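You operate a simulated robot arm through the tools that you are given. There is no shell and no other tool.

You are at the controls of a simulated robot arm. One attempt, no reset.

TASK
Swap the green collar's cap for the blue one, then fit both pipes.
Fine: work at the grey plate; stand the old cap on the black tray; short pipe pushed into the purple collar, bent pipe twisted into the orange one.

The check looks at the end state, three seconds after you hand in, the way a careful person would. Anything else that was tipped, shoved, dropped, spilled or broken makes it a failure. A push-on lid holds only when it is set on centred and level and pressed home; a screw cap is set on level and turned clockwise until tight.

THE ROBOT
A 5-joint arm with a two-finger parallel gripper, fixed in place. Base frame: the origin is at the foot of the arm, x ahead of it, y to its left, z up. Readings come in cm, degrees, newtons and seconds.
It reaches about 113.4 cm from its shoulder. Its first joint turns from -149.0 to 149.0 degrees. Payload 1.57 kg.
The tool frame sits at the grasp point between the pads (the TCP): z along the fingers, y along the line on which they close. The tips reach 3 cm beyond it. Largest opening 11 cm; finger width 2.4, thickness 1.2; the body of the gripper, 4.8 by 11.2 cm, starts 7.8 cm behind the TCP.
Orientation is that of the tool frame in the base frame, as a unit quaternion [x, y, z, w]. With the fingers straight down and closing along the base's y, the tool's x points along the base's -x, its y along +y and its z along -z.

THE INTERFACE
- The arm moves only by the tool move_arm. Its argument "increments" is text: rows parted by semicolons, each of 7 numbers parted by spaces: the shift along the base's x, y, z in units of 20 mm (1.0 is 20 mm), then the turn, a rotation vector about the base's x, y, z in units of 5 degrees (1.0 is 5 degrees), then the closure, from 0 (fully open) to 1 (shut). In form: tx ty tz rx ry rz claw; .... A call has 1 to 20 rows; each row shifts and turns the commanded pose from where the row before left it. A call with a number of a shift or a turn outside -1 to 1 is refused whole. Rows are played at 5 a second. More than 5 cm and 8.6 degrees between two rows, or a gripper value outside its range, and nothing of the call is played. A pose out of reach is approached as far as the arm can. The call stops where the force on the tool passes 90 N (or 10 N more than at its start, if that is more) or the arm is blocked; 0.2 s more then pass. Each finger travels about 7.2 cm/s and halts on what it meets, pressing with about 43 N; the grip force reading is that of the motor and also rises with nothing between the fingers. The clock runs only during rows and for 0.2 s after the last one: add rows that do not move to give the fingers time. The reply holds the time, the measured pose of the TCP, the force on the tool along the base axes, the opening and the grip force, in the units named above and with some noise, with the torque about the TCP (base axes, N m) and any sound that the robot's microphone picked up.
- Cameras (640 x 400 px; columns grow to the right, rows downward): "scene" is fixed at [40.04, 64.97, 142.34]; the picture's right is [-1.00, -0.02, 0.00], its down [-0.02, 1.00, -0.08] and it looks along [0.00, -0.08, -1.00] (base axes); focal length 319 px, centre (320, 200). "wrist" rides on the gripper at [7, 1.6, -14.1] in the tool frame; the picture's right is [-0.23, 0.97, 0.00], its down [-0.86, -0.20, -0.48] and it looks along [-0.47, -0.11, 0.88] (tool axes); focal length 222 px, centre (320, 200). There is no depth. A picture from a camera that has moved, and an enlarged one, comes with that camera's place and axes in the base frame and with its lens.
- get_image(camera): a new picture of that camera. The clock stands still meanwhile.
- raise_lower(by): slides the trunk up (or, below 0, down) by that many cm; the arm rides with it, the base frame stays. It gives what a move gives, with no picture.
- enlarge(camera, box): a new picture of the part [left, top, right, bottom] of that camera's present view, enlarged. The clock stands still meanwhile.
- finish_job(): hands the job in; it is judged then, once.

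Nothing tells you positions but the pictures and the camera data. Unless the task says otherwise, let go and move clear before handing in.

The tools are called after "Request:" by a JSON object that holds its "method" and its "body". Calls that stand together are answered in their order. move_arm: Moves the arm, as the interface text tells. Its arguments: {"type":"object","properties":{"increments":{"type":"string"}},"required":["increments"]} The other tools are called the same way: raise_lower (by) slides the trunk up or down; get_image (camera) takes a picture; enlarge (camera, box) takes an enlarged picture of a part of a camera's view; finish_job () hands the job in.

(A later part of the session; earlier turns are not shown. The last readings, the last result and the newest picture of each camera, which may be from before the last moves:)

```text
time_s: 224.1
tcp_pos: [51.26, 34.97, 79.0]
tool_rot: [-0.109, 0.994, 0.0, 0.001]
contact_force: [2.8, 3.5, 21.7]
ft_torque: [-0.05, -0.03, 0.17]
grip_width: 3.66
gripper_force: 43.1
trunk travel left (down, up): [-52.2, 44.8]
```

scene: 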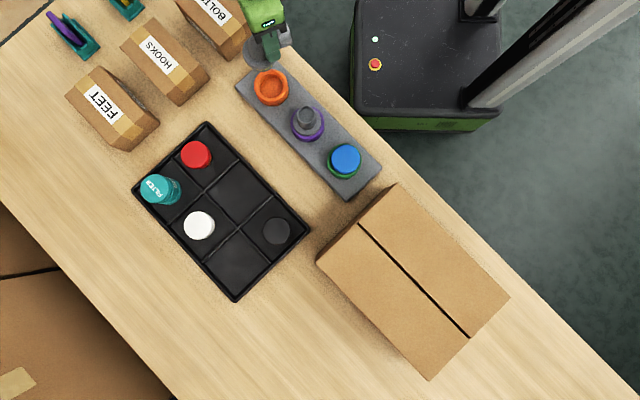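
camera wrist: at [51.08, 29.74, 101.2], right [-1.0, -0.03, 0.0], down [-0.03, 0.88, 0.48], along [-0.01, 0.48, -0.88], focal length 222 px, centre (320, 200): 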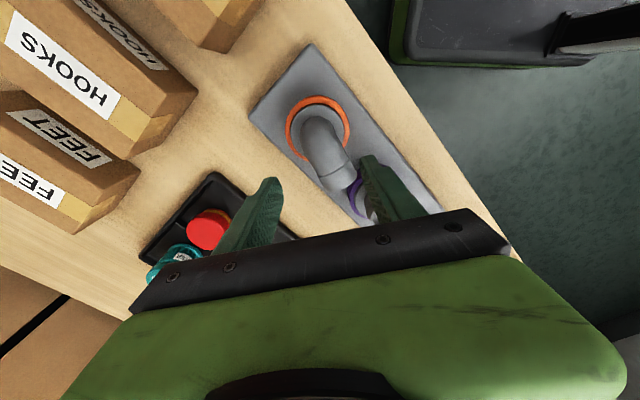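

Request:
{"method": "move_arm", "body": {"increments": "0 0 0 0 0 -1 1;0 0 0 0 0 -1 1;0 0 0 0 0 -1 1;0 0 0 0 0 -1 1"}}

Request:
{"method": "move_arm", "body": {"increments": "0 0 0 0 0 -1 1;0 0 0 0 0 -1 1;0 0 0 0 0 -1 1;0 0 0 0 0 -1 1"}}

Request:
{"method": "move_arm", "body": {"increments": "0 0 0 0 0 -1 1;0 0 0 0 0 -1 1;0 0 0 0 0 -1 1;0 0 0 0 0 -1 1"}}

```text
time_s: 225.1
tcp_pos: [50.9, 35.19, 78.98]
tool_rot: [0.064, 0.998, 0.002, -0.002]
contact_force: [-31.6, 20.1, 10.8]
ft_torque: [0.61, 0.99, 0.48]
grip_width: 4.1
gripper_force: 42.4
trunk travel left (down, up): [-52.2, 44.8]
```

```text
time_s: 226.1
tcp_pos: [51.08, 35.37, 79.0]
tool_rot: [0.237, 0.972, 0.003, -0.001]
contact_force: [-15.6, 33.8, 25.4]
ft_torque: [0.72, 0.22, 0.44]
grip_width: 4.12
gripper_force: 43.2
trunk travel left (down, up): [-52.2, 44.8]
```

```text
time_s: 227.2
tcp_pos: [50.45, 35.96, 79.06]
tool_rot: [0.397, 0.918, 0.01, -0.008]
contact_force: [-15.5, 20.7, 38.9]
ft_torque: [-0.47, -0.18, 0.37]
grip_width: 4.33
gripper_force: 43.0
trunk travel left (down, up): [-52.2, 44.8]
stopped in row 4: the force on the tool passed its limit at 92 N (the readings are from after the stop); the commanded pose is now the measured one
```

Strain again. Let me look before proceeding.

Request:
{"method": "get_image", "body": {"camera": "wrist"}}

Request:
{"method": "get_image", "body": {"camera": "scene"}}

Request:
{"method": "enlarge", "body": {"camera": "scene", "box": [210, 20, 330, 115]}}

```text
taken
camera wrist: at [47.22, 41.97, 93.46], right [0.87, 0.5, 0.0], down [0.44, -0.77, 0.46], along [0.23, -0.39, -0.89], focal length 222 px, centre (320, 200)
```

wrist: 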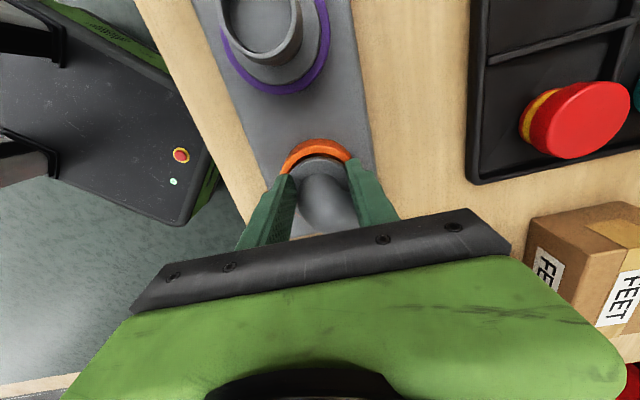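

```text
taken
```

scene: 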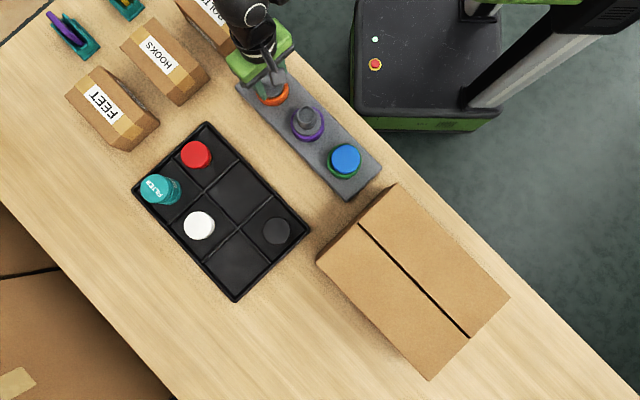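

```text
4.21 times, centred on (270, 68) of scene
camera zoom: at [40.04, 64.97, 142.34], right [-1.0, -0.02, 0.0], down [-0.02, 1.0, -0.08], along [0.0, -0.08, -1.0], focal length 1342 px, centre (530, 758)
```

zoom: 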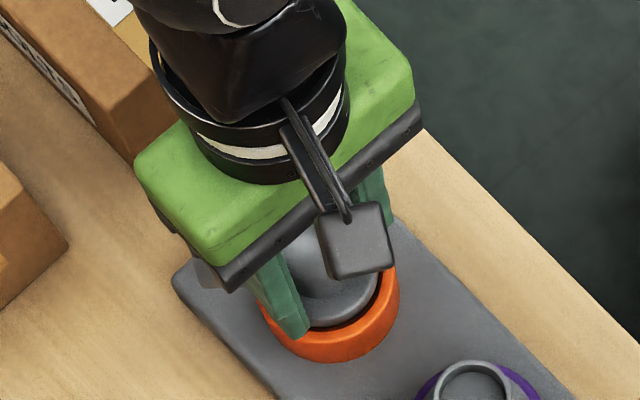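

Request:
{"method": "enlarge", "body": {"camera": "wrist", "box": [220, 90, 420, 250]}}

```text
2.50 times, centred on (320, 170) of wrist
camera zoom: at [47.22, 41.97, 93.46], right [0.87, 0.5, 0.0], down [0.44, -0.77, 0.46], along [0.23, -0.39, -0.89], focal length 555 px, centre (320, 275)
```

zoom: 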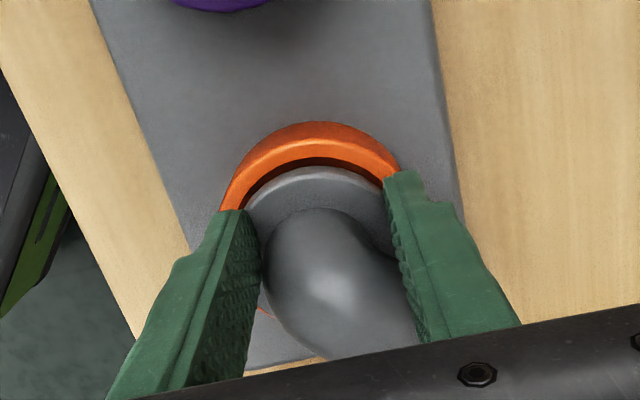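

The pipe stopped turning while the gripper went on, so it has come tight, at an outlet azimuth of about -15°. I'll open to relieve strain, lift, and look.

Request:
{"method": "move_arm", "body": {"increments": "0 0 0 0 0 0 0.4;0 0 0 0 0 0 0.4;0 0 0 0 0 0 0.4"}}

Request:
{"method": "raise_lower", "body": {"by": 7}}

Request:
{"method": "get_image", "body": {"camera": "wrist"}}

Request:
{"method": "enlarge", "body": {"camera": "wrist", "box": [250, 80, 390, 200]}}

Request:
{"method": "enlarge", "body": {"camera": "scene", "box": [200, 0, 320, 110]}}

```text
time_s: 227.9
tcp_pos: [51.01, 35.9, 79.02]
tool_rot: [0.399, 0.917, 0.008, -0.007]
contact_force: [4.4, 15.0, 30.7]
ft_torque: [-0.47, 0.32, 0.09]
grip_width: 5.65
gripper_force: 0.0
trunk travel left (down, up): [-52.2, 44.8]
```

```text
time_s: 229.0
tcp_pos: [51.1, 35.7, 85.85]
tool_rot: [0.399, 0.917, 0.008, -0.008]
contact_force: [0.5, -0.7, -0.2]
ft_torque: [0.01, 0.01, 0.03]
grip_width: 6.62
gripper_force: 0.2
trunk travel left (down, up): [-59.2, 37.8]
```

```text
taken
camera wrist: at [47.64, 41.76, 100.28], right [0.87, 0.5, 0.0], down [0.44, -0.77, 0.46], along [0.23, -0.4, -0.89], focal length 222 px, centre (320, 200)
```

wrist: 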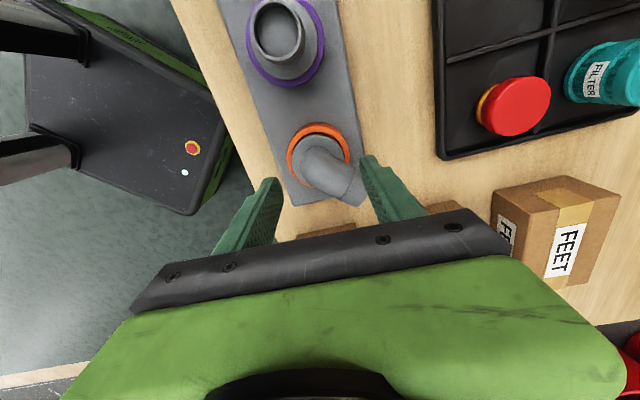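

```text
3.33 times, centred on (320, 140) of wrist
camera zoom: at [47.64, 41.76, 100.28], right [0.87, 0.5, 0.0], down [0.44, -0.77, 0.46], along [0.23, -0.4, -0.89], focal length 740 px, centre (320, 400)
```

zoom: 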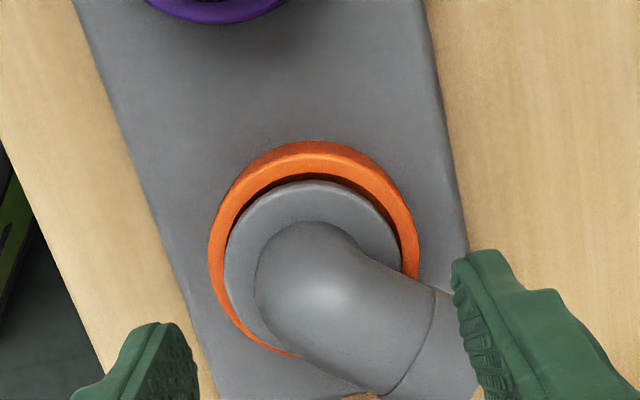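

```text
3.64 times, centred on (260, 55) of scene
camera zoom: at [40.04, 64.97, 142.34], right [-1.0, -0.02, 0.0], down [-0.02, 1.0, -0.08], along [0.0, -0.08, -1.0], focal length 1159 px, centre (538, 727)
```

zoom: 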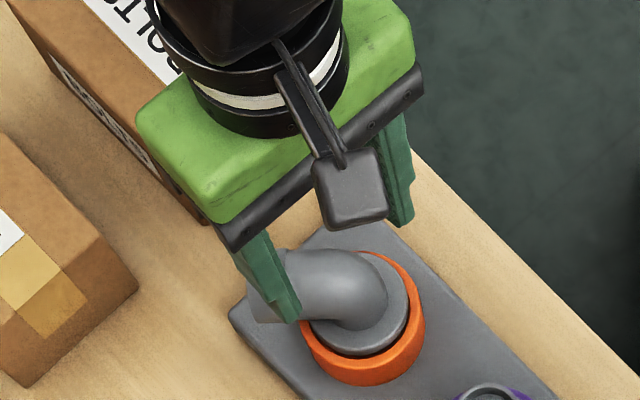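

The pipe is concentric and seated, outlet at azimuth about -6°. I'll fix my tool tilt, realign to the tube, and regrip to check tightness.

Request:
{"method": "move_arm", "body": {"increments": "0 0 0 -0.24 -0.095 0 0.4;0 0 0 0 0 1 0.4;0 0 0 0 0 1 0.4;0 0 0 0 0 1 0.4;0 0 0 0 0 1 0.4;0 0 0 0 0 1 0.4;0 0 0 0 0 1 0.4;0 0 0 0 0 1 0.4;0 0 0 0 0 1 0.4;0 0 0 0 0 0.2 0.4;0 0 0 0 0 0 0.4"}}

Request:
{"method": "enlarge", "body": {"camera": "wrist", "box": [220, 70, 420, 230]}}

```text
time_s: 231.4
tcp_pos: [51.1, 35.77, 85.88]
tool_rot: [0.053, 0.999, -0.001, 0.001]
contact_force: [0.2, -0.2, 0.3]
ft_torque: [0.01, 0.01, 0.0]
grip_width: 6.62
gripper_force: 0.0
trunk travel left (down, up): [-59.2, 37.8]
```

```text
2.50 times, centred on (320, 150) of wrist
camera zoom: at [44.32, 38.18, 100.13], right [0.33, 0.94, 0.0], down [0.83, -0.29, 0.48], along [0.45, -0.16, -0.88], focal length 555 px, centre (320, 325)
```

zoom: 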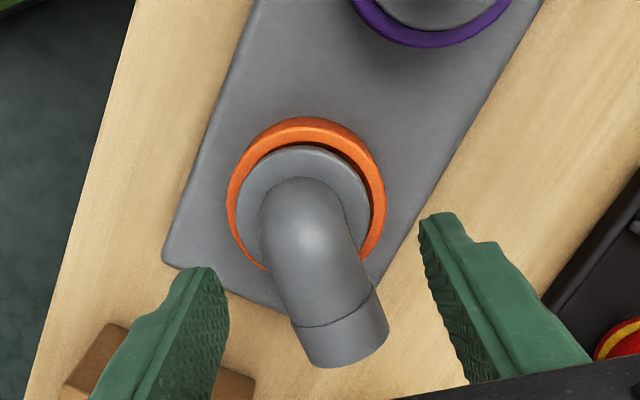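

Request:
{"method": "move_arm", "body": {"increments": "0.25 -0.175 0 0 0 0.5 0.4;0.25 -0.175 0 0 0 0.5 0.4;0 0 0 0 0 0 0.4"}}

Request:
{"method": "raise_lower", "body": {"by": -5.2}}

Request:
{"method": "enlarge", "body": {"camera": "wrist", "box": [220, 80, 420, 240]}}

```text
time_s: 232.2
tcp_pos: [51.98, 35.1, 85.99]
tool_rot: [0.009, 1.0, -0.001, 0.0]
contact_force: [-0.3, 0.1, -0.3]
ft_torque: [-0.01, 0.0, 0.01]
grip_width: 6.62
gripper_force: 0.1
trunk travel left (down, up): [-59.2, 37.8]
```

```text
time_s: 233.2
tcp_pos: [51.96, 35.12, 80.73]
tool_rot: [0.009, 1.0, -0.001, 0.0]
contact_force: [0.8, 0.0, 0.6]
ft_torque: [-0.05, -0.01, 0.0]
grip_width: 6.6
gripper_force: 0.1
trunk travel left (down, up): [-54.0, 43.0]
```

```text
2.50 times, centred on (320, 160) of wrist
camera zoom: at [45.1, 36.94, 94.93], right [0.24, 0.97, 0.0], down [0.85, -0.21, 0.48], along [0.46, -0.12, -0.88], focal length 555 px, centre (320, 300)
```

zoom: 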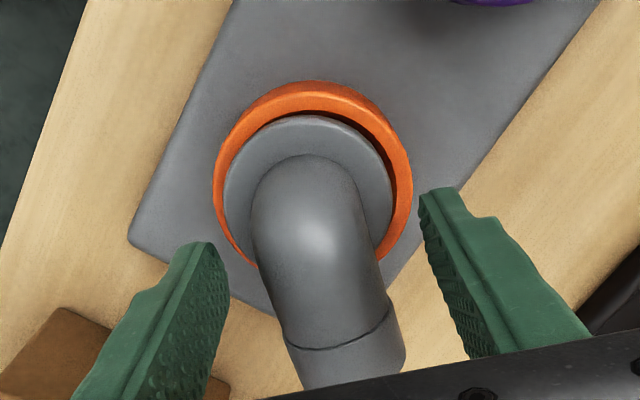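

Request:
{"method": "move_arm", "body": {"increments": "0 -0.055 0 0 0 0 0.4;0 0 0 0 0 0 0.4"}}

Request:
{"method": "raise_lower", "body": {"by": -1.6}}

Request:
{"method": "move_arm", "body": {"increments": "0 0 0 0 0 0 1;0 0 0 0 0 0 1;0 0 0 0 0 0 1;0 0 0 0 0 0 1"}}

Request:
{"method": "enlarge", "body": {"camera": "wrist", "box": [220, 80, 420, 240]}}

```text
time_s: 233.8
tcp_pos: [52.1, 34.92, 80.72]
tool_rot: [0.009, 1.0, -0.001, -0.001]
contact_force: [0.9, -0.1, -0.8]
ft_torque: [0.0, 0.05, 0.01]
grip_width: 6.6
gripper_force: 0.1
trunk travel left (down, up): [-54.0, 43.0]
```

```text
time_s: 234.4
tcp_pos: [51.92, 35.03, 79.21]
tool_rot: [0.009, 1.0, -0.001, 0.0]
contact_force: [0.7, -0.2, 0.0]
ft_torque: [-0.02, 0.02, 0.0]
grip_width: 6.61
gripper_force: 0.0
trunk travel left (down, up): [-52.4, 44.6]
```

```text
time_s: 235.4
tcp_pos: [51.94, 35.06, 78.99]
tool_rot: [0.008, 1.0, -0.001, -0.001]
contact_force: [-1.6, 0.0, 0.8]
ft_torque: [0.09, 0.05, 0.02]
grip_width: 3.7
gripper_force: 42.8
trunk travel left (down, up): [-52.4, 44.6]
```

```text
2.50 times, centred on (320, 160) of wrist
camera zoom: at [45.07, 36.87, 93.33], right [0.24, 0.97, 0.0], down [0.85, -0.21, 0.48], along [0.46, -0.12, -0.88], focal length 555 px, centre (320, 300)
```

zoom: 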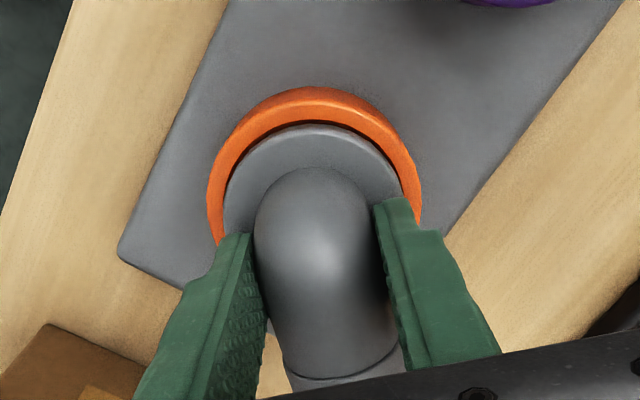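

Request:
{"method": "raise_lower", "body": {"by": -0.07}}

Request:
{"method": "move_arm", "body": {"increments": "-0.0015 -0.027 0 0 0 -0.8 1"}}

Request:
{"method": "move_arm", "body": {"increments": "-0.003 -0.027 0 0 0 -0.8 1"}}

Request:
{"method": "move_arm", "body": {"increments": "-0.005 -0.027 0 0 0 -0.8 1"}}

```text
time_s: 235.9
tcp_pos: [51.94, 35.03, 79.19]
tool_rot: [0.009, 1.0, 0.0, 0.001]
contact_force: [1.4, 2.3, 14.3]
ft_torque: [0.08, -0.09, 0.09]
grip_width: 3.69
gripper_force: 42.9
trunk travel left (down, up): [-52.4, 44.6]
```

```text
time_s: 236.3
tcp_pos: [51.91, 34.94, 79.11]
tool_rot: [0.045, 0.999, 0.0, 0.0]
contact_force: [1.1, 4.7, 16.4]
ft_torque: [0.09, 0.01, 0.16]
grip_width: 3.67
gripper_force: 43.3
trunk travel left (down, up): [-52.4, 44.6]
```

```text
time_s: 236.7
tcp_pos: [51.93, 34.88, 79.32]
tool_rot: [0.079, 0.997, 0.0, 0.0]
contact_force: [0.0, 2.7, 16.2]
ft_torque: [-0.04, 0.0, 0.1]
grip_width: 3.7
gripper_force: 43.4
trunk travel left (down, up): [-52.4, 44.6]
```

```text
time_s: 237.1
tcp_pos: [51.83, 34.73, 79.14]
tool_rot: [0.112, 0.994, 0.0, -0.001]
contact_force: [1.0, 1.9, 16.0]
ft_torque: [-0.05, 0.0, 0.13]
grip_width: 3.69
gripper_force: 42.4
trunk travel left (down, up): [-52.4, 44.6]
```

It still turns freely, so the earlier stall was the joint locking up when it was precisely centred. I'll check centring, then turn in small steps and stop the moment torque jumps.

Request:
{"method": "enlarge", "body": {"camera": "wrist", "box": [270, 95, 370, 175]}}

```text
5.00 times, centred on (320, 135) of wrist
camera zoom: at [45.53, 38.05, 93.31], right [0.44, 0.9, 0.0], down [0.79, -0.39, 0.48], along [0.43, -0.21, -0.88], focal length 1111 px, centre (320, 525)
```

zoom: 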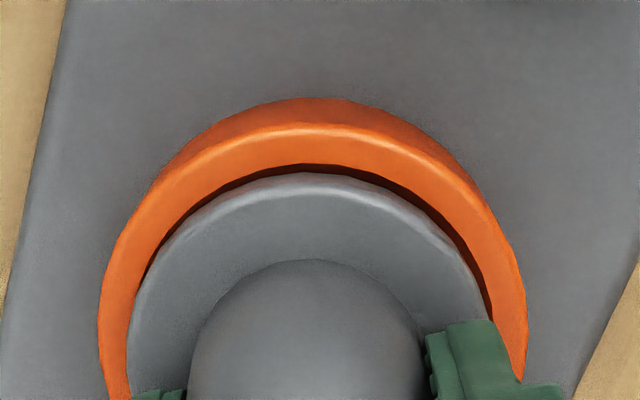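

Request:
{"method": "move_arm", "body": {"increments": "-0.06 0.015 0 0 0 0 1;0 0 0 0 0 0 1"}}

Request:
{"method": "enlarge", "body": {"camera": "wrist", "box": [270, 95, 370, 175]}}

```text
time_s: 237.7
tcp_pos: [51.89, 34.83, 79.13]
tool_rot: [0.114, 0.994, 0.001, 0.001]
contact_force: [5.2, -2.4, 16.6]
ft_torque: [-0.13, -0.27, 0.01]
grip_width: 3.69
gripper_force: 43.0
trunk travel left (down, up): [-52.4, 44.6]
```

```text
5.00 times, centred on (320, 135) of wrist
camera zoom: at [45.46, 38.07, 93.3], right [0.44, 0.9, 0.0], down [0.79, -0.39, 0.48], along [0.43, -0.21, -0.88], focal length 1111 px, centre (320, 525)
```

zoom: 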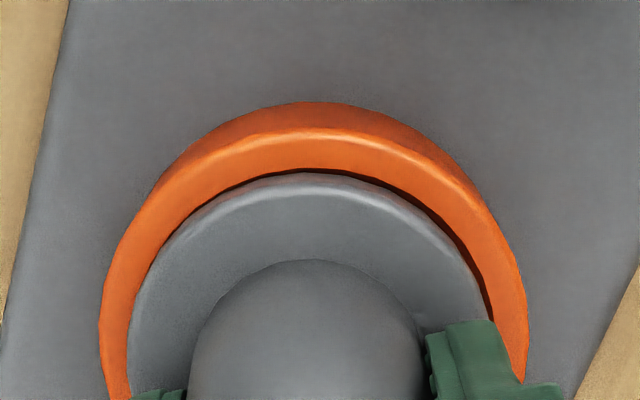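

Request:
{"method": "move_arm", "body": {"increments": "-0.02 0.045 0 0 0 0 1;0 0 0 0 0 0 1"}}

Request:
{"method": "move_arm", "body": {"increments": "-0.007 -0.026 0 0 0 -0.8 1"}}

Request:
{"method": "move_arm", "body": {"increments": "-0.009 -0.026 0 0 0 -0.8 1"}}

Request:
{"method": "move_arm", "body": {"increments": "-0.011 -0.025 0 0 0 -0.8 1"}}

```text
time_s: 238.3
tcp_pos: [51.77, 34.94, 79.11]
tool_rot: [0.113, 0.994, -0.001, 0.0]
contact_force: [1.8, -4.2, 12.3]
ft_torque: [-0.11, -0.16, 0.0]
grip_width: 3.68
gripper_force: 42.8
trunk travel left (down, up): [-52.4, 44.6]
```

```text
time_s: 238.7
tcp_pos: [51.75, 34.96, 79.18]
tool_rot: [0.148, 0.989, 0.0, 0.0]
contact_force: [1.8, -0.5, 12.1]
ft_torque: [0.02, -0.06, 0.14]
grip_width: 3.67
gripper_force: 42.7
trunk travel left (down, up): [-52.4, 44.6]
```

```text
time_s: 239.1
tcp_pos: [51.71, 34.78, 79.13]
tool_rot: [0.184, 0.983, 0.0, 0.0]
contact_force: [2.9, 1.2, 12.4]
ft_torque: [0.03, -0.09, 0.14]
grip_width: 3.67
gripper_force: 42.8
trunk travel left (down, up): [-52.4, 44.6]
```

```text
time_s: 239.5
tcp_pos: [51.68, 34.77, 79.06]
tool_rot: [0.216, 0.976, 0.0, 0.0]
contact_force: [0.5, -0.6, 10.0]
ft_torque: [-0.01, -0.03, 0.05]
grip_width: 3.69
gripper_force: 42.8
trunk travel left (down, up): [-52.4, 44.6]
```

Turning smoothly; vertical force falls slightly as it draws in. Keep going in small steps.

Request:
{"method": "move_arm", "body": {"increments": "-0.012 -0.024 0 0 0 -0.8 1;-0.014 -0.023 0 0 0 -0.8 1"}}

Request:
{"method": "move_arm", "body": {"increments": "-0.016 -0.022 0 0 0 -0.8 1;-0.017 -0.021 0 0 0 -0.8 1"}}

Request:
{"method": "move_arm", "body": {"increments": "-0.018 -0.02 0 0 0 -0.8 1;-0.019 -0.018 0 0 0 -0.8 1"}}

Request:
{"method": "enlarge", "body": {"camera": "wrist", "box": [270, 95, 370, 175]}}

```text
time_s: 240.1
tcp_pos: [51.77, 34.81, 79.02]
tool_rot: [0.284, 0.959, 0.0, 0.0]
contact_force: [2.4, 0.2, 11.6]
ft_torque: [-0.03, -0.11, 0.07]
grip_width: 3.69
gripper_force: 43.2
trunk travel left (down, up): [-52.4, 44.6]
```

```text
time_s: 240.7
tcp_pos: [51.63, 34.6, 79.07]
tool_rot: [0.351, 0.936, 0.0, 0.0]
contact_force: [4.5, -1.1, 10.9]
ft_torque: [-0.09, -0.02, 0.1]
grip_width: 3.68
gripper_force: 43.5
trunk travel left (down, up): [-52.4, 44.6]
```

```text
time_s: 241.3
tcp_pos: [51.26, 35.09, 78.98]
tool_rot: [0.413, 0.911, 0.002, -0.003]
contact_force: [-9.0, 35.8, 13.6]
ft_torque: [1.14, 0.19, 0.24]
grip_width: 3.93
gripper_force: 43.1
trunk travel left (down, up): [-52.4, 44.6]
```

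```text
5.00 times, centred on (320, 135) of wrist
camera zoom: at [48.03, 41.33, 93.33], right [0.88, 0.47, 0.0], down [0.41, -0.78, 0.47], along [0.22, -0.42, -0.88], focal length 1111 px, centre (320, 525)
```

zoom: 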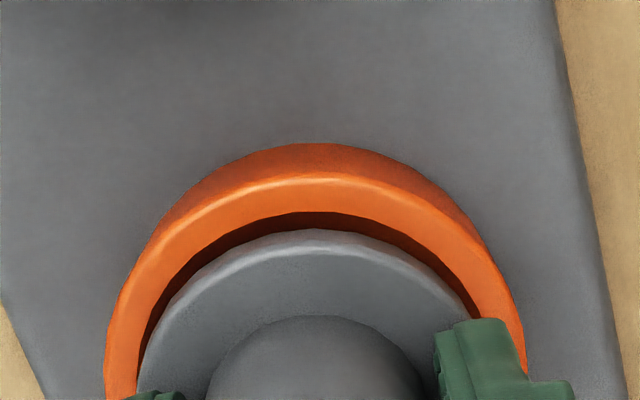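

Torque/force jumped as it locked up: this is "tight". This time I stop right away: open cleanly and back off.

Request:
{"method": "move_arm", "body": {"increments": "0 0 0 0 0 0 0.4;0 0 0 0 0 0 0.4;0 0 0 0 0 0 0.4"}}

Request:
{"method": "enlarge", "body": {"camera": "wrist", "box": [220, 80, 420, 240]}}

```text
time_s: 242.1
tcp_pos: [51.46, 34.47, 78.96]
tool_rot: [0.415, 0.91, 0.0, -0.001]
contact_force: [0.2, -0.1, -0.4]
ft_torque: [0.0, 0.04, 0.04]
grip_width: 6.58
gripper_force: 0.0
trunk travel left (down, up): [-52.4, 44.6]
```

```text
2.50 times, centred on (320, 160) of wrist
camera zoom: at [48.21, 41.03, 93.25], right [0.88, 0.47, 0.0], down [0.41, -0.78, 0.48], along [0.22, -0.42, -0.88], focal length 555 px, centre (320, 300)
```

zoom: 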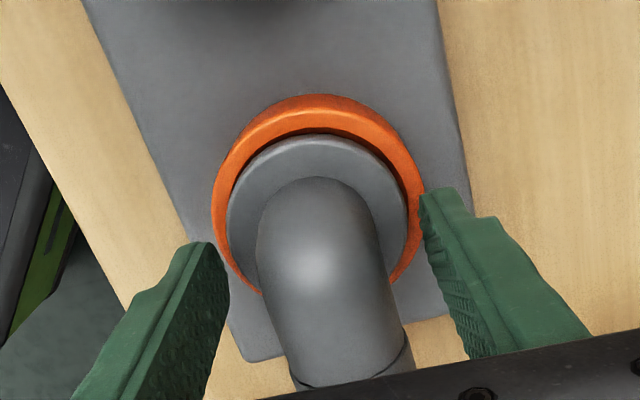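

The pipe is concentric after release. A gentle check: align 3°, regrip, and try a 2° clockwise nudge to see if it is locked.

Request:
{"method": "move_arm", "body": {"increments": "0 0 0 0 0 0.6 0.4;0 0 0 0 0 0 0.4;0 0 0 0 0 0 1;0 0 0 0 0 0 1;0 0 0 0 0 0 1;0 0 0 0 0 0 1"}}

Request:
{"method": "move_arm", "body": {"increments": "0 0 0 0 0 -0.4 1"}}

Request:
{"method": "move_arm", "body": {"increments": "0 0 0 0 0 -0.4 1"}}

```text
time_s: 243.5
tcp_pos: [51.61, 34.51, 79.02]
tool_rot: [0.39, 0.921, -0.001, 0.0]
contact_force: [-1.1, 0.1, -0.4]
ft_torque: [0.0, -0.01, -0.03]
grip_width: 3.67
gripper_force: 42.8
trunk travel left (down, up): [-52.4, 44.6]
```

```text
time_s: 243.9
tcp_pos: [51.52, 34.71, 79.06]
tool_rot: [0.406, 0.914, 0.0, -0.001]
contact_force: [0.0, -0.3, -0.6]
ft_torque: [0.0, 0.03, 0.0]
grip_width: 3.66
gripper_force: 43.2
trunk travel left (down, up): [-52.4, 44.6]
```

```text
time_s: 244.3
tcp_pos: [51.64, 34.61, 79.07]
tool_rot: [0.423, 0.906, -0.001, 0.0]
contact_force: [-0.4, 0.2, 0.4]
ft_torque: [0.01, 0.01, 0.0]
grip_width: 3.66
gripper_force: 43.2
trunk travel left (down, up): [-52.4, 44.6]
```

It turns with no resistance, so it isn't tight; the stalls were my pads slipping over the domed elbow. I need one long continuous clockwise turn with a firm grip on the tube, so I'll open, lift, and unwind the gripper by 180° first.

Request:
{"method": "move_arm", "body": {"increments": "0 0 0 0 0 0 0.4;0 0 0 0 0 0 0.4;0 0 0 0 0 0 0.4"}}

Request:
{"method": "raise_lower", "body": {"by": 7}}

Request:
{"method": "move_arm", "body": {"increments": "0 0 0 0 0 1 0.4;0 0 0 0 0 1 0.4;0 0 0 0 0 1 0.4;0 0 0 0 0 1 0.4;0 0 0 0 0 1 0.4;0 0 0 0 0 1 0.4;0 0 0 0 0 1 0.4;0 0 0 0 0 1 0.4;0 0 0 0 0 1 0.4;0 0 0 0 0 1 0.4;0 0 0 0 0 1 0.4;0 0 0 0 0 1 0.4;0 0 0 0 0 1 0.4;0 0 0 0 0 1 0.4;0 0 0 0 0 1 0.4;0 0 0 0 0 1 0.4;0 0 0 0 0 1 0.4;0 0 0 0 0 1 0.4;0 0 0 0 0 0 0.4"}}

Request:
{"method": "move_arm", "body": {"increments": "0 0 0 0 0 1 0.4;0 0 0 0 0 1 0.4;0 0 0 0 0 1 0.4;0 0 0 0 0 1 0.4;0 0 0 0 0 1 0.4;0 0 0 0 0 1 0.4;0 0 0 0 0 1 0.4;0 0 0 0 0 1 0.4;0 0 0 0 0 1 0.4;0 0 0 0 0 1 0.4;0 0 0 0 0 1 0.4;0 0 0 0 0 1 0.4;0 0 0 0 0 1 0.4;0 0 0 0 0 1 0.4;0 0 0 0 0 1 0.4;0 0 0 0 0 1 0.4;0 0 0 0 0 1 0.4;0 0 0 0 0 1 0.4;0 0 0 0 0 0 0.4"}}

Request:
{"method": "enlarge", "body": {"camera": "wrist", "box": [220, 50, 420, 210]}}

Request:
{"method": "enlarge", "body": {"camera": "scene", "box": [200, 20, 320, 120]}}

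```text
time_s: 245.1
tcp_pos: [51.48, 34.56, 79.05]
tool_rot: [0.422, 0.906, -0.001, 0.001]
contact_force: [0.0, -0.3, -0.6]
ft_torque: [0.0, -0.01, 0.0]
grip_width: 6.64
gripper_force: 0.0
trunk travel left (down, up): [-52.4, 44.6]
```

```text
time_s: 246.2
tcp_pos: [51.63, 34.69, 86.13]
tool_rot: [0.422, 0.907, -0.001, 0.0]
contact_force: [0.2, -0.5, 0.8]
ft_torque: [-0.01, 0.02, -0.01]
grip_width: 6.61
gripper_force: 0.1
trunk travel left (down, up): [-59.4, 37.6]
```

```text
time_s: 250.2
tcp_pos: [51.66, 34.63, 86.17]
tool_rot: [-0.342, 0.94, 0.0, 0.0]
contact_force: [0.4, -0.6, -0.1]
ft_torque: [0.04, 0.0, -0.04]
grip_width: 6.58
gripper_force: 0.0
trunk travel left (down, up): [-59.4, 37.6]
```

```text
time_s: 254.2
tcp_pos: [51.53, 34.64, 86.01]
tool_rot: [0.907, -0.421, 0.0, -0.001]
contact_force: [-0.1, 0.0, 0.3]
ft_torque: [0.01, -0.01, -0.01]
grip_width: 6.6
gripper_force: 0.0
trunk travel left (down, up): [-59.4, 37.6]
```

```text
2.50 times, centred on (320, 130) of wrist
camera zoom: at [54.83, 28.27, 100.26], right [-0.89, -0.45, 0.0], down [-0.4, 0.78, 0.48], along [-0.22, 0.43, -0.88], focal length 555 px, centre (320, 375)
```

zoom: 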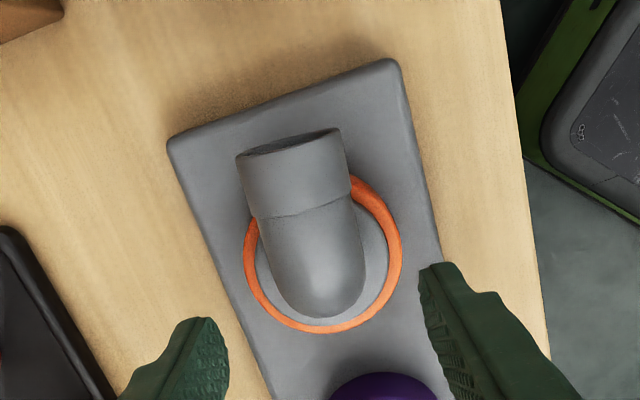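

```text
4.00 times, centred on (260, 70) of scene
camera zoom: at [40.04, 64.97, 142.34], right [-1.0, -0.02, 0.0], down [-0.02, 1.0, -0.08], along [0.0, -0.08, -1.0], focal length 1275 px, centre (560, 720)
```

zoom: 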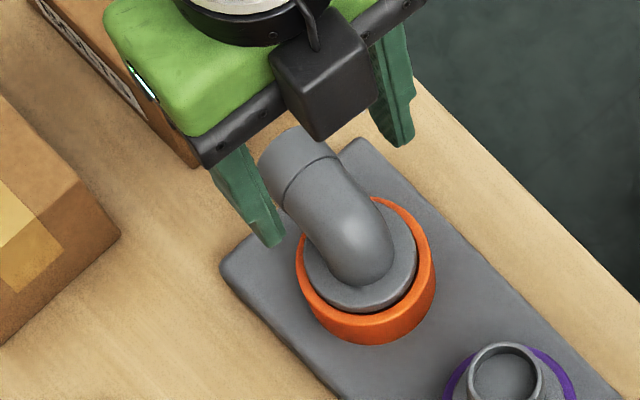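

Good view: the bent pipe is concentric. Align 3°, shift to 1.5 cm along the tube, lower, and grip firmly.

Request:
{"method": "move_arm", "body": {"increments": "0.15 -0.18 0 0 0 -0.3 0.4;0.145 -0.185 0 0 0 -0.3 0.4;0 0 0 0 0 0 0.4"}}

Request:
{"method": "raise_lower", "body": {"by": -5}}

Request:
{"method": "enlarge", "body": {"camera": "wrist", "box": [220, 60, 420, 220]}}

```text
time_s: 255.0
tcp_pos: [52.29, 34.01, 86.06]
tool_rot: [0.895, -0.446, 0.0, -0.001]
contact_force: [-0.1, -0.1, -0.3]
ft_torque: [-0.01, -0.01, -0.04]
grip_width: 6.6
gripper_force: 0.0
trunk travel left (down, up): [-59.4, 37.6]
```

```text
time_s: 255.9
tcp_pos: [52.26, 33.78, 81.09]
tool_rot: [0.895, -0.446, 0.001, -0.001]
contact_force: [-0.6, 0.6, 0.6]
ft_torque: [-0.03, 0.0, 0.01]
grip_width: 6.61
gripper_force: 0.0
trunk travel left (down, up): [-54.4, 42.6]
```

```text
2.50 times, centred on (320, 140) of wrist
camera zoom: at [55.1, 27.42, 95.26], right [-0.91, -0.4, 0.0], down [-0.36, 0.8, 0.48], along [-0.19, 0.44, -0.88], focal length 555 px, centre (320, 350)
```

zoom: 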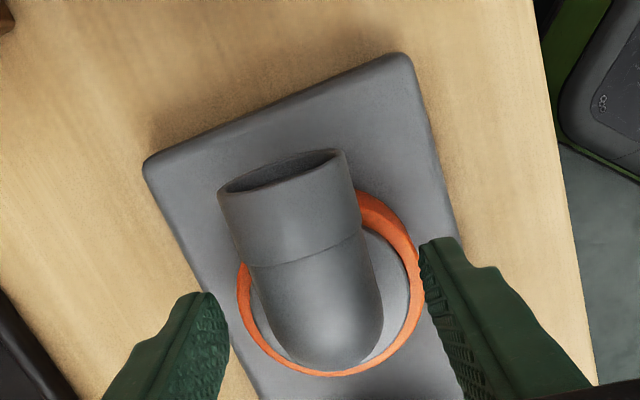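

Request:
{"method": "raise_lower", "body": {"by": -1.9}}

Request:
{"method": "move_arm", "body": {"increments": "0 0 0 0 0 0 1;0 0 0 0 0 0 1;0 0 0 0 0 0 1;0 0 0 0 0 0 1"}}

Request:
{"method": "enlarge", "body": {"camera": "wrist", "box": [220, 60, 420, 220]}}

```text
time_s: 256.6
tcp_pos: [52.14, 33.99, 79.26]
tool_rot: [0.895, -0.446, 0.001, -0.001]
contact_force: [-1.0, 0.9, 0.1]
ft_torque: [-0.03, -0.01, 0.03]
grip_width: 6.62
gripper_force: 0.1
trunk travel left (down, up): [-52.5, 44.5]
```

```text
time_s: 257.6
tcp_pos: [52.29, 33.81, 79.15]
tool_rot: [0.895, -0.446, 0.0, -0.001]
contact_force: [-0.8, 1.4, 0.2]
ft_torque: [0.0, 0.01, 0.02]
grip_width: 3.66
gripper_force: 43.1
trunk travel left (down, up): [-52.5, 44.5]
```

```text
2.50 times, centred on (320, 140) of wrist
camera zoom: at [55.09, 27.42, 93.36], right [-0.91, -0.4, 0.0], down [-0.36, 0.8, 0.48], along [-0.19, 0.44, -0.88], focal length 555 px, centre (320, 350)
```

zoom: 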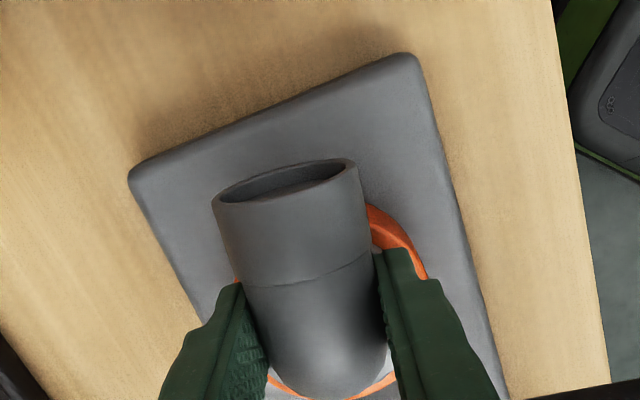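

Clean grip without strain. Press lightly and begin a long clockwise turn, tracking about the collar axis.

Request:
{"method": "raise_lower", "body": {"by": -0.06}}

Request:
{"method": "move_arm", "body": {"increments": "-0.054 -0.037 0 0 0 -1 1;-0.057 -0.032 0 0 0 -1 1"}}

Request:
{"method": "move_arm", "body": {"increments": "-0.06 -0.027 0 0 0 -1 1;-0.062 -0.022 0 0 0 -1 1"}}

Request:
{"method": "move_arm", "body": {"increments": "-0.063 -0.016 0 0 0 -1 1;-0.0645 -0.011 0 0 0 -1 1"}}

```text
time_s: 258.1
tcp_pos: [52.16, 33.9, 79.22]
tool_rot: [0.895, -0.446, 0.0, 0.0]
contact_force: [0.4, 2.0, 11.9]
ft_torque: [0.09, -0.03, 0.09]
grip_width: 3.63
gripper_force: 42.5
trunk travel left (down, up): [-52.4, 44.6]
```

```text
time_s: 258.7
tcp_pos: [52.06, 33.76, 79.19]
tool_rot: [0.852, -0.524, 0.001, -0.002]
contact_force: [3.2, 1.6, 15.8]
ft_torque: [0.01, -0.06, 0.13]
grip_width: 3.65
gripper_force: 43.0
trunk travel left (down, up): [-52.4, 44.6]
```

```text
time_s: 259.3
tcp_pos: [51.67, 33.6, 79.17]
tool_rot: [0.803, -0.596, 0.001, -0.001]
contact_force: [3.9, 0.8, 17.4]
ft_torque: [-0.05, -0.19, 0.14]
grip_width: 3.65
gripper_force: 42.7
trunk travel left (down, up): [-52.4, 44.6]
```

```text
time_s: 259.9
tcp_pos: [51.53, 33.66, 79.07]
tool_rot: [0.748, -0.663, 0.0, 0.0]
contact_force: [5.3, 13.1, 10.4]
ft_torque: [0.42, -0.02, 0.02]
grip_width: 3.63
gripper_force: 42.6
trunk travel left (down, up): [-52.4, 44.6]
```

A side force builds in +y; I'll nudge to relieve it and continue.

Request:
{"method": "move_arm", "body": {"increments": "0.02 0.055 0 0 0 0 1;0 0 0 0 0 0 1"}}

Request:
{"method": "move_arm", "body": {"increments": "-0.065 -0.005 0 0 0 -1 1;-0.065 0.0006 0 0 0 -1 1"}}

Request:
{"method": "move_arm", "body": {"increments": "-0.065 0.006 0 0 0 -1 1;-0.064 0.012 0 0 0 -1 1"}}

```text
time_s: 260.5
tcp_pos: [51.47, 33.73, 79.14]
tool_rot: [0.749, -0.662, 0.001, 0.0]
contact_force: [-3.5, 0.9, -1.2]
ft_torque: [-0.02, 0.22, 0.04]
grip_width: 3.66
gripper_force: 42.9
trunk travel left (down, up): [-52.4, 44.6]
```

```text
time_s: 261.1
tcp_pos: [51.21, 33.76, 79.05]
tool_rot: [-0.689, 0.725, -0.001, 0.0]
contact_force: [-0.4, -0.1, 0.3]
ft_torque: [-0.02, 0.03, 0.02]
grip_width: 3.66
gripper_force: 43.1
trunk travel left (down, up): [-52.4, 44.6]
```

```text
time_s: 261.7
tcp_pos: [51.02, 33.74, 79.04]
tool_rot: [-0.621, 0.784, -0.001, 0.0]
contact_force: [-0.3, 0.0, -0.9]
ft_torque: [-0.03, 0.01, 0.03]
grip_width: 3.63
gripper_force: 42.6
trunk travel left (down, up): [-52.4, 44.6]
```

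Vertical load vanished: it has sunk a bit. Follow it down gently.

Request:
{"method": "raise_lower", "body": {"by": -0.06}}

Request:
{"method": "raise_lower", "body": {"by": -0.06}}

Request:
{"method": "raise_lower", "body": {"by": -0.06}}

```text
time_s: 262.2
tcp_pos: [51.1, 33.7, 79.11]
tool_rot: [-0.622, 0.783, -0.001, 0.0]
contact_force: [0.5, 0.6, 4.1]
ft_torque: [0.13, 0.1, -0.03]
grip_width: 3.64
gripper_force: 43.3
trunk travel left (down, up): [-52.3, 44.7]
```

```text
time_s: 262.7
tcp_pos: [50.95, 33.71, 78.99]
tool_rot: [-0.623, 0.782, -0.001, 0.001]
contact_force: [5.0, 3.3, 18.9]
ft_torque: [0.15, -0.01, -0.03]
grip_width: 3.65
gripper_force: 43.0
trunk travel left (down, up): [-52.3, 44.7]
```

```text
time_s: 263.2
tcp_pos: [51.01, 33.67, 78.95]
tool_rot: [-0.623, 0.782, -0.001, 0.001]
contact_force: [10.8, 6.2, 34.8]
ft_torque: [-0.04, -0.17, 0.02]
grip_width: 3.67
gripper_force: 42.6
trunk travel left (down, up): [-52.2, 44.8]
```

Request:
{"method": "raise_lower", "body": {"by": 0.05}}

Request:
{"method": "move_arm", "body": {"increments": "-0.063 0.0175 0 0 0 -1 1;-0.061 0.023 0 0 0 -1 1"}}

Request:
{"method": "move_arm", "body": {"increments": "-0.059 0.028 0 0 0 -1 1;-0.056 0.033 0 0 0 -1 1"}}

Request:
{"method": "move_arm", "body": {"increments": "-0.053 0.038 0 0 0 -1 1;-0.05 0.0425 0 0 0 -1 1"}}

```text
time_s: 263.7
tcp_pos: [50.98, 33.83, 79.03]
tool_rot: [-0.623, 0.782, -0.001, 0.0]
contact_force: [8.3, 4.8, 25.9]
ft_torque: [-0.1, -0.1, 0.03]
grip_width: 3.64
gripper_force: 42.2
trunk travel left (down, up): [-52.3, 44.7]
```

```text
time_s: 264.3
tcp_pos: [51.25, 34.05, 78.93]
tool_rot: [-0.551, 0.835, -0.001, 0.007]
contact_force: [50.4, 13.2, 52.5]
ft_torque: [0.54, -0.67, 0.37]
grip_width: 4.86
gripper_force: 43.1
trunk travel left (down, up): [-52.3, 44.7]
```

```text
time_s: 265.0
tcp_pos: [51.25, 33.84, 79.06]
tool_rot: [-0.476, 0.879, -0.004, 0.011]
contact_force: [17.8, -1.8, 40.8]
ft_torque: [-0.06, 0.37, 0.19]
grip_width: 4.87
gripper_force: 42.6
trunk travel left (down, up): [-52.3, 44.7]
stopped in row 2: the force on the tool passed its limit at 90 N (the readings are from after the stop); the commanded pose is now the measured one
```

```text
time_s: 265.6
tcp_pos: [50.82, 33.93, 79.03]
tool_rot: [-0.397, 0.918, -0.004, 0.01]
contact_force: [25.4, -5.5, 36.3]
ft_torque: [0.23, -0.1, 0.12]
grip_width: 4.87
gripper_force: 43.1
trunk travel left (down, up): [-52.3, 44.7]
```

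Another jump. Stop and look carefully at the state.

Request:
{"method": "enlarge", "body": {"camera": "wrist", "box": [220, 60, 420, 220]}}

Request:
{"method": "enlarge", "body": {"camera": "scene", "box": [215, 30, 335, 125]}}

```text
2.50 times, centred on (320, 140) of wrist
camera zoom: at [44.65, 30.1, 93.1], right [-0.55, 0.83, -0.01], down [0.72, 0.49, 0.49], along [0.42, 0.27, -0.87], focal length 555 px, centre (320, 350)
```

zoom: 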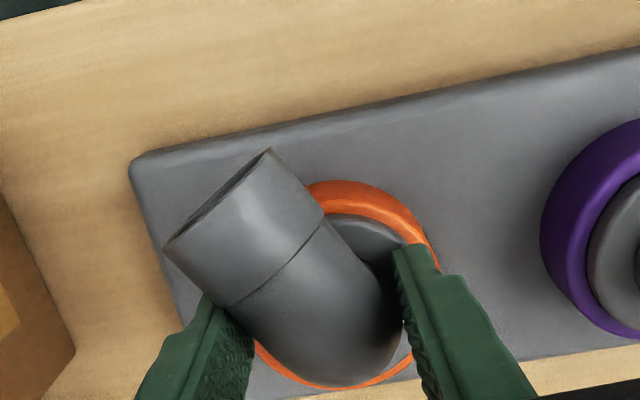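

```text
4.21 times, centred on (275, 78) of scene
camera zoom: at [40.04, 64.97, 142.34], right [-1.0, -0.02, 0.0], down [-0.02, 1.0, -0.08], along [0.0, -0.08, -1.0], focal length 1342 px, centre (510, 716)
```

zoom: 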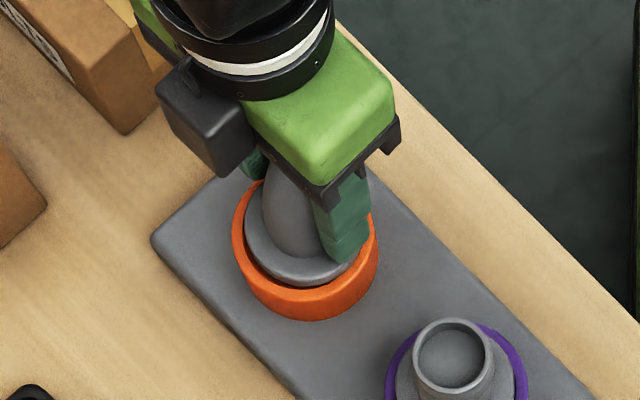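

The pipe is holding its angle (outlet about az -93°) while the gripper slid past: it has tightened. I'll open fully to free it without pushing it, then lift straight up.

Request:
{"method": "move_arm", "body": {"increments": "0 0 0 0 0 0 0;0 0 0 0 0 0 0;0 0 0 0 0 0 0;0 0 0 0 0 0 0"}}

Request:
{"method": "raise_lower", "body": {"by": 7}}

Request:
{"method": "enlarge", "body": {"camera": "wrist", "box": [220, 40, 420, 200]}}

Request:
{"method": "enlarge", "body": {"camera": "scene", "box": [215, 30, 335, 125]}}

```text
time_s: 266.6
tcp_pos: [50.79, 34.12, 78.99]
tool_rot: [-0.398, 0.917, -0.004, 0.007]
contact_force: [-0.8, -0.3, -0.4]
ft_torque: [0.02, 0.03, 0.0]
grip_width: 11.02
gripper_force: 0.1
trunk travel left (down, up): [-52.3, 44.7]
```

```text
time_s: 267.7
tcp_pos: [50.65, 34.11, 85.99]
tool_rot: [-0.398, 0.917, -0.005, 0.007]
contact_force: [-0.6, -0.9, 0.0]
ft_torque: [0.0, 0.04, 0.01]
grip_width: 11.02
gripper_force: 0.1
trunk travel left (down, up): [-59.3, 37.7]
```

```text
2.50 times, centred on (320, 120) of wrist
camera zoom: at [44.59, 30.26, 100.06], right [-0.56, 0.83, -0.01], down [0.72, 0.49, 0.49], along [0.41, 0.27, -0.87], focal length 555 px, centre (320, 400)
```

zoom: 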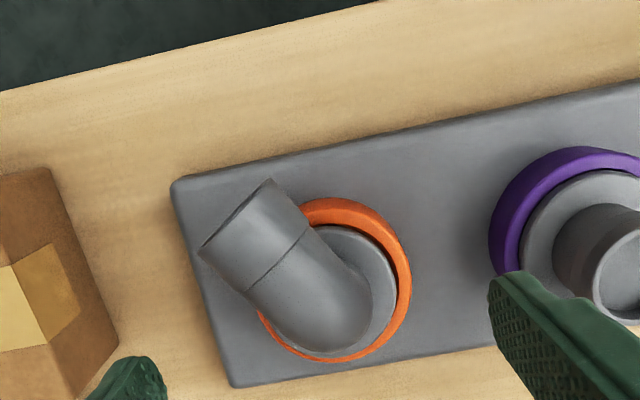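

```text
4.21 times, centred on (275, 78) of scene
camera zoom: at [40.04, 64.97, 142.34], right [-1.0, -0.02, 0.0], down [-0.02, 1.0, -0.08], along [0.0, -0.08, -1.0], focal length 1342 px, centre (510, 716)
```

zoom: 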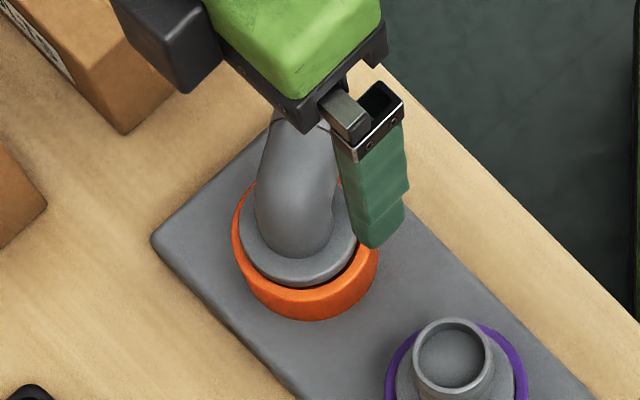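

The pipe stands concentric. I'll straighten the tool, align to the tube, and do a gentle loose-caged test of whether it is locked.

Request:
{"method": "move_arm", "body": {"increments": "0 0 0 0.04 0.19 0 0;0 0 0 0 0 1 0;0 0 0 0 0 1 0;0 0 0 0 0 1 0;0 0 0 0 0 1 0;0 0 0 0 0 1 0;0 0 0 0 0 1 0;0 0 0 0 0 0.6 0.4;0 0 0 0 0 0 0.4;0 0 0 0 0 0 0.4"}}

Request:
{"method": "enlarge", "body": {"camera": "wrist", "box": [220, 40, 420, 200]}}

```text
time_s: 269.9
tcp_pos: [50.78, 34.17, 85.86]
tool_rot: [-0.643, 0.766, 0.001, 0.0]
contact_force: [0.7, -0.2, 0.2]
ft_torque: [0.03, -0.01, -0.02]
grip_width: 6.57
gripper_force: 0.0
trunk travel left (down, up): [-59.3, 37.7]
```

```text
2.50 times, centred on (320, 120) of wrist
camera zoom: at [47.96, 27.6, 100.15], right [-0.92, 0.39, 0.0], down [0.35, 0.81, 0.48], along [0.19, 0.44, -0.88], focal length 555 px, centre (320, 400)
```

zoom: 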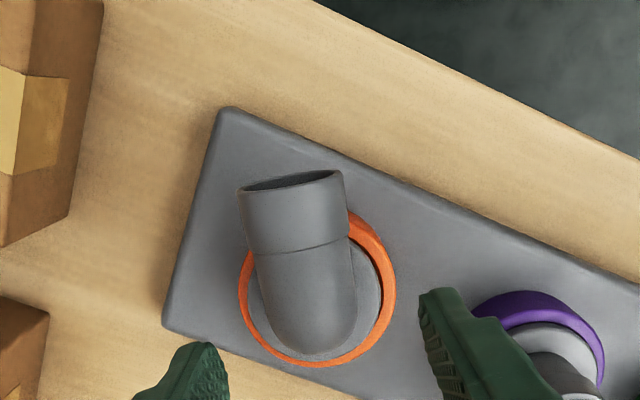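

Request:
{"method": "move_arm", "body": {"increments": "0.035 -0.31 0 0 0 0 0.45;0.035 -0.31 0 0 0 0 0.45;0 0 0 0 0 0 0.45"}}

Request:
{"method": "raise_lower", "body": {"by": -6.8}}

Request:
{"method": "move_arm", "body": {"increments": "0 0 0 0 0 0 0.6;0 0 0 0 0 0 0.6"}}

Request:
{"method": "enlarge", "body": {"camera": "wrist", "box": [220, 60, 420, 220]}}

```text
time_s: 270.7
tcp_pos: [50.95, 32.94, 85.92]
tool_rot: [-0.642, 0.767, 0.001, 0.002]
contact_force: [0.0, -0.5, -0.4]
ft_torque: [0.04, 0.0, 0.02]
grip_width: 6.08
gripper_force: 0.2
trunk travel left (down, up): [-59.3, 37.7]
```

```text
time_s: 271.8
tcp_pos: [51.0, 33.01, 79.17]
tool_rot: [-0.642, 0.767, 0.001, 0.001]
contact_force: [-0.6, -0.9, -0.6]
ft_torque: [0.0, -0.02, 0.02]
grip_width: 6.04
gripper_force: 0.0
trunk travel left (down, up): [-52.5, 44.5]
```

```text
time_s: 272.4
tcp_pos: [50.92, 32.98, 79.14]
tool_rot: [-0.642, 0.767, 0.001, 0.001]
contact_force: [0.8, 0.1, -0.5]
ft_torque: [0.0, 0.01, 0.04]
grip_width: 4.39
gripper_force: 0.0
trunk travel left (down, up): [-52.5, 44.5]
```

```text
2.50 times, centred on (320, 140) of wrist
camera zoom: at [48.18, 26.42, 93.35], right [-0.92, 0.39, 0.0], down [0.35, 0.81, 0.48], along [0.19, 0.44, -0.88], focal length 555 px, centre (320, 350)
```

zoom: 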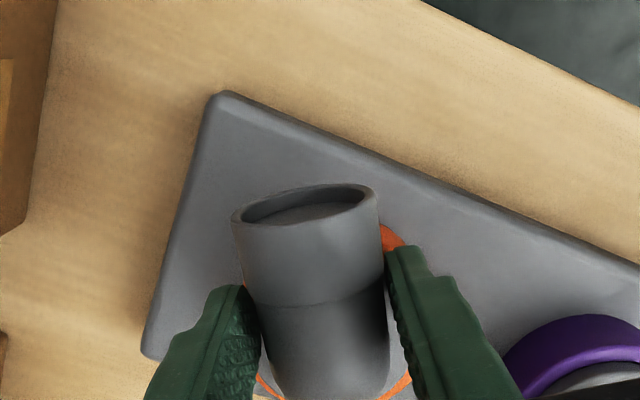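

Request:
{"method": "move_arm", "body": {"increments": "-0.17 0.03 0 0 0 0 0.6;0 0 0 0 0 0 0.6"}}

Request:
{"method": "move_arm", "body": {"increments": "-0.05 0.01 0 0 0 0 0.6;0 0 0 0 0 0 0.6"}}

Request:
{"method": "move_arm", "body": {"increments": "-0.05 0.01 0 0 0 0 0.6;0 0 0 0 0 0 0.6"}}

```text
time_s: 273.0
tcp_pos: [50.65, 33.02, 79.25]
tool_rot: [-0.642, 0.767, 0.001, 0.001]
contact_force: [-0.1, 0.1, 0.5]
ft_torque: [-0.02, 0.02, -0.01]
grip_width: 4.4
gripper_force: 0.1
trunk travel left (down, up): [-52.5, 44.5]
```

```text
time_s: 273.6
tcp_pos: [50.61, 33.0, 79.18]
tool_rot: [-0.642, 0.767, 0.001, 0.001]
contact_force: [-0.2, -1.0, 1.1]
ft_torque: [0.0, 0.05, 0.02]
grip_width: 4.41
gripper_force: 0.4
trunk travel left (down, up): [-52.5, 44.5]
```

```text
time_s: 274.2
tcp_pos: [50.45, 32.93, 79.21]
tool_rot: [-0.642, 0.767, 0.0, 0.0]
contact_force: [0.3, 0.0, 0.8]
ft_torque: [-0.02, 0.0, 0.0]
grip_width: 4.44
gripper_force: 0.6
trunk travel left (down, up): [-52.5, 44.5]
```

It moves freely with almost no force, so it isn't locked yet. The loose cage works well without straining it: I'll turn it clockwise this way, step by step.

Request:
{"method": "move_arm", "body": {"increments": "-0.094 0.021 0 0 0 -1 0.6;-0.0915 0.029 0 0 0 -1 0.6"}}

Request:
{"method": "move_arm", "body": {"increments": "-0.089 0.037 0 0 0 -1 0.6;-0.085 0.044 0 0 0 -1 0.6"}}

Request:
{"method": "enlarge", "body": {"camera": "wrist", "box": [220, 60, 420, 220]}}

```text
time_s: 274.8
tcp_pos: [50.21, 33.14, 79.13]
tool_rot: [-0.573, 0.82, 0.001, 0.0]
contact_force: [0.0, 0.4, 0.0]
ft_torque: [-0.01, -0.01, -0.01]
grip_width: 4.44
gripper_force: 0.6
trunk travel left (down, up): [-52.5, 44.5]
```

```text
time_s: 275.4
tcp_pos: [49.7, 33.37, 79.13]
tool_rot: [-0.499, 0.867, 0.0, 0.0]
contact_force: [-0.3, 0.3, 0.2]
ft_torque: [0.02, 0.01, 0.01]
grip_width: 4.45
gripper_force: 0.3
trunk travel left (down, up): [-52.5, 44.5]
```

```text
2.50 times, centred on (320, 140) of wrist
camera zoom: at [44.82, 28.15, 93.35], right [-0.73, 0.69, 0.0], down [0.6, 0.64, 0.48], along [0.33, 0.35, -0.88], focal length 555 px, centre (320, 350)
```

zoom: 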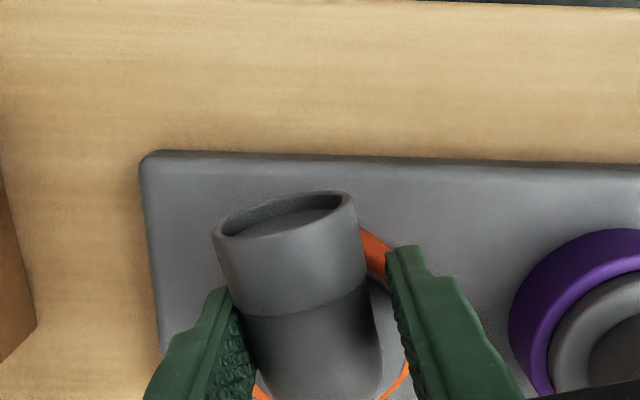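

Request:
{"method": "move_arm", "body": {"increments": "-0.081 0.0515 0 0 0 -1 0.6;-0.076 0.0585 0 0 0 -1 0.6;-0.071 0.065 0 0 0 -1 0.6;-0.065 0.071 0 0 0 -1 0.6"}}

```text
time_s: 276.4
tcp_pos: [49.14, 33.78, 79.18]
tool_rot: [-0.341, 0.94, 0.001, 0.002]
contact_force: [6.0, -2.4, 0.6]
ft_torque: [-0.03, -0.08, 0.13]
grip_width: 4.88
gripper_force: 2.7
trunk travel left (down, up): [-52.5, 44.5]
```

Request:
{"method": "enlarge", "body": {"camera": "wrist", "box": [220, 60, 420, 220]}}

Request:
{"method": "enlarge", "body": {"camera": "scene", "box": [215, 30, 335, 125]}}

```text
2.50 times, centred on (320, 140) of wrist
camera zoom: at [42.79, 30.62, 93.33], right [-0.45, 0.89, 0.0], down [0.78, 0.39, 0.48], along [0.43, 0.22, -0.88], focal length 555 px, centre (320, 350)
```

zoom: 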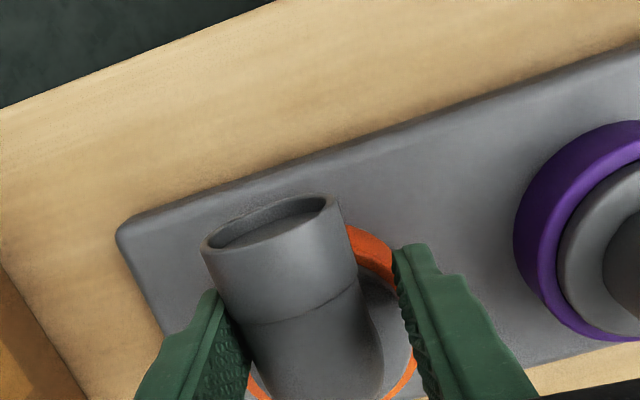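

```text
4.21 times, centred on (275, 78) of scene
camera zoom: at [40.04, 64.97, 142.34], right [-1.0, -0.02, 0.0], down [-0.02, 1.0, -0.08], along [0.0, -0.08, -1.0], focal length 1342 px, centre (510, 716)
```

zoom: 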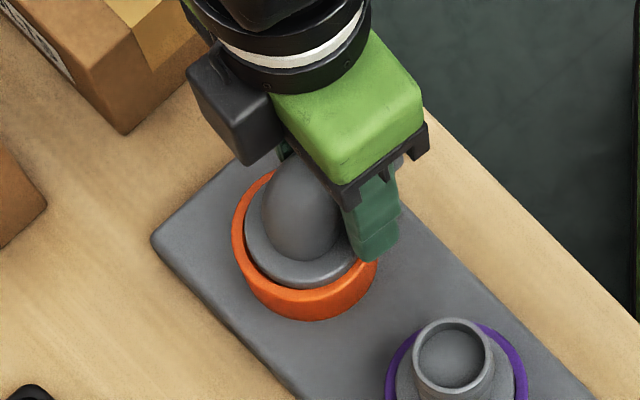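

The pipe now lags in the cage with growing resistance. One small step at a time.

Request:
{"method": "move_arm", "body": {"increments": "-0.03 0.038 0 0 0 -0.5 0.6"}}

Request:
{"method": "move_arm", "body": {"increments": "-0.029 0.039 0 0 0 -0.5 0.6"}}

```text
time_s: 276.8
tcp_pos: [48.81, 33.88, 79.26]
tool_rot: [-0.321, 0.947, 0.001, 0.0]
contact_force: [-0.3, -0.6, 0.2]
ft_torque: [0.01, -0.04, 0.01]
grip_width: 4.44
gripper_force: 0.6
trunk travel left (down, up): [-52.5, 44.5]
```

```text
time_s: 277.2
tcp_pos: [49.04, 33.98, 79.16]
tool_rot: [-0.299, 0.954, 0.001, 0.0]
contact_force: [0.2, 0.3, 0.3]
ft_torque: [-0.03, 0.0, 0.03]
grip_width: 4.39
gripper_force: 0.1
trunk travel left (down, up): [-52.5, 44.5]
```

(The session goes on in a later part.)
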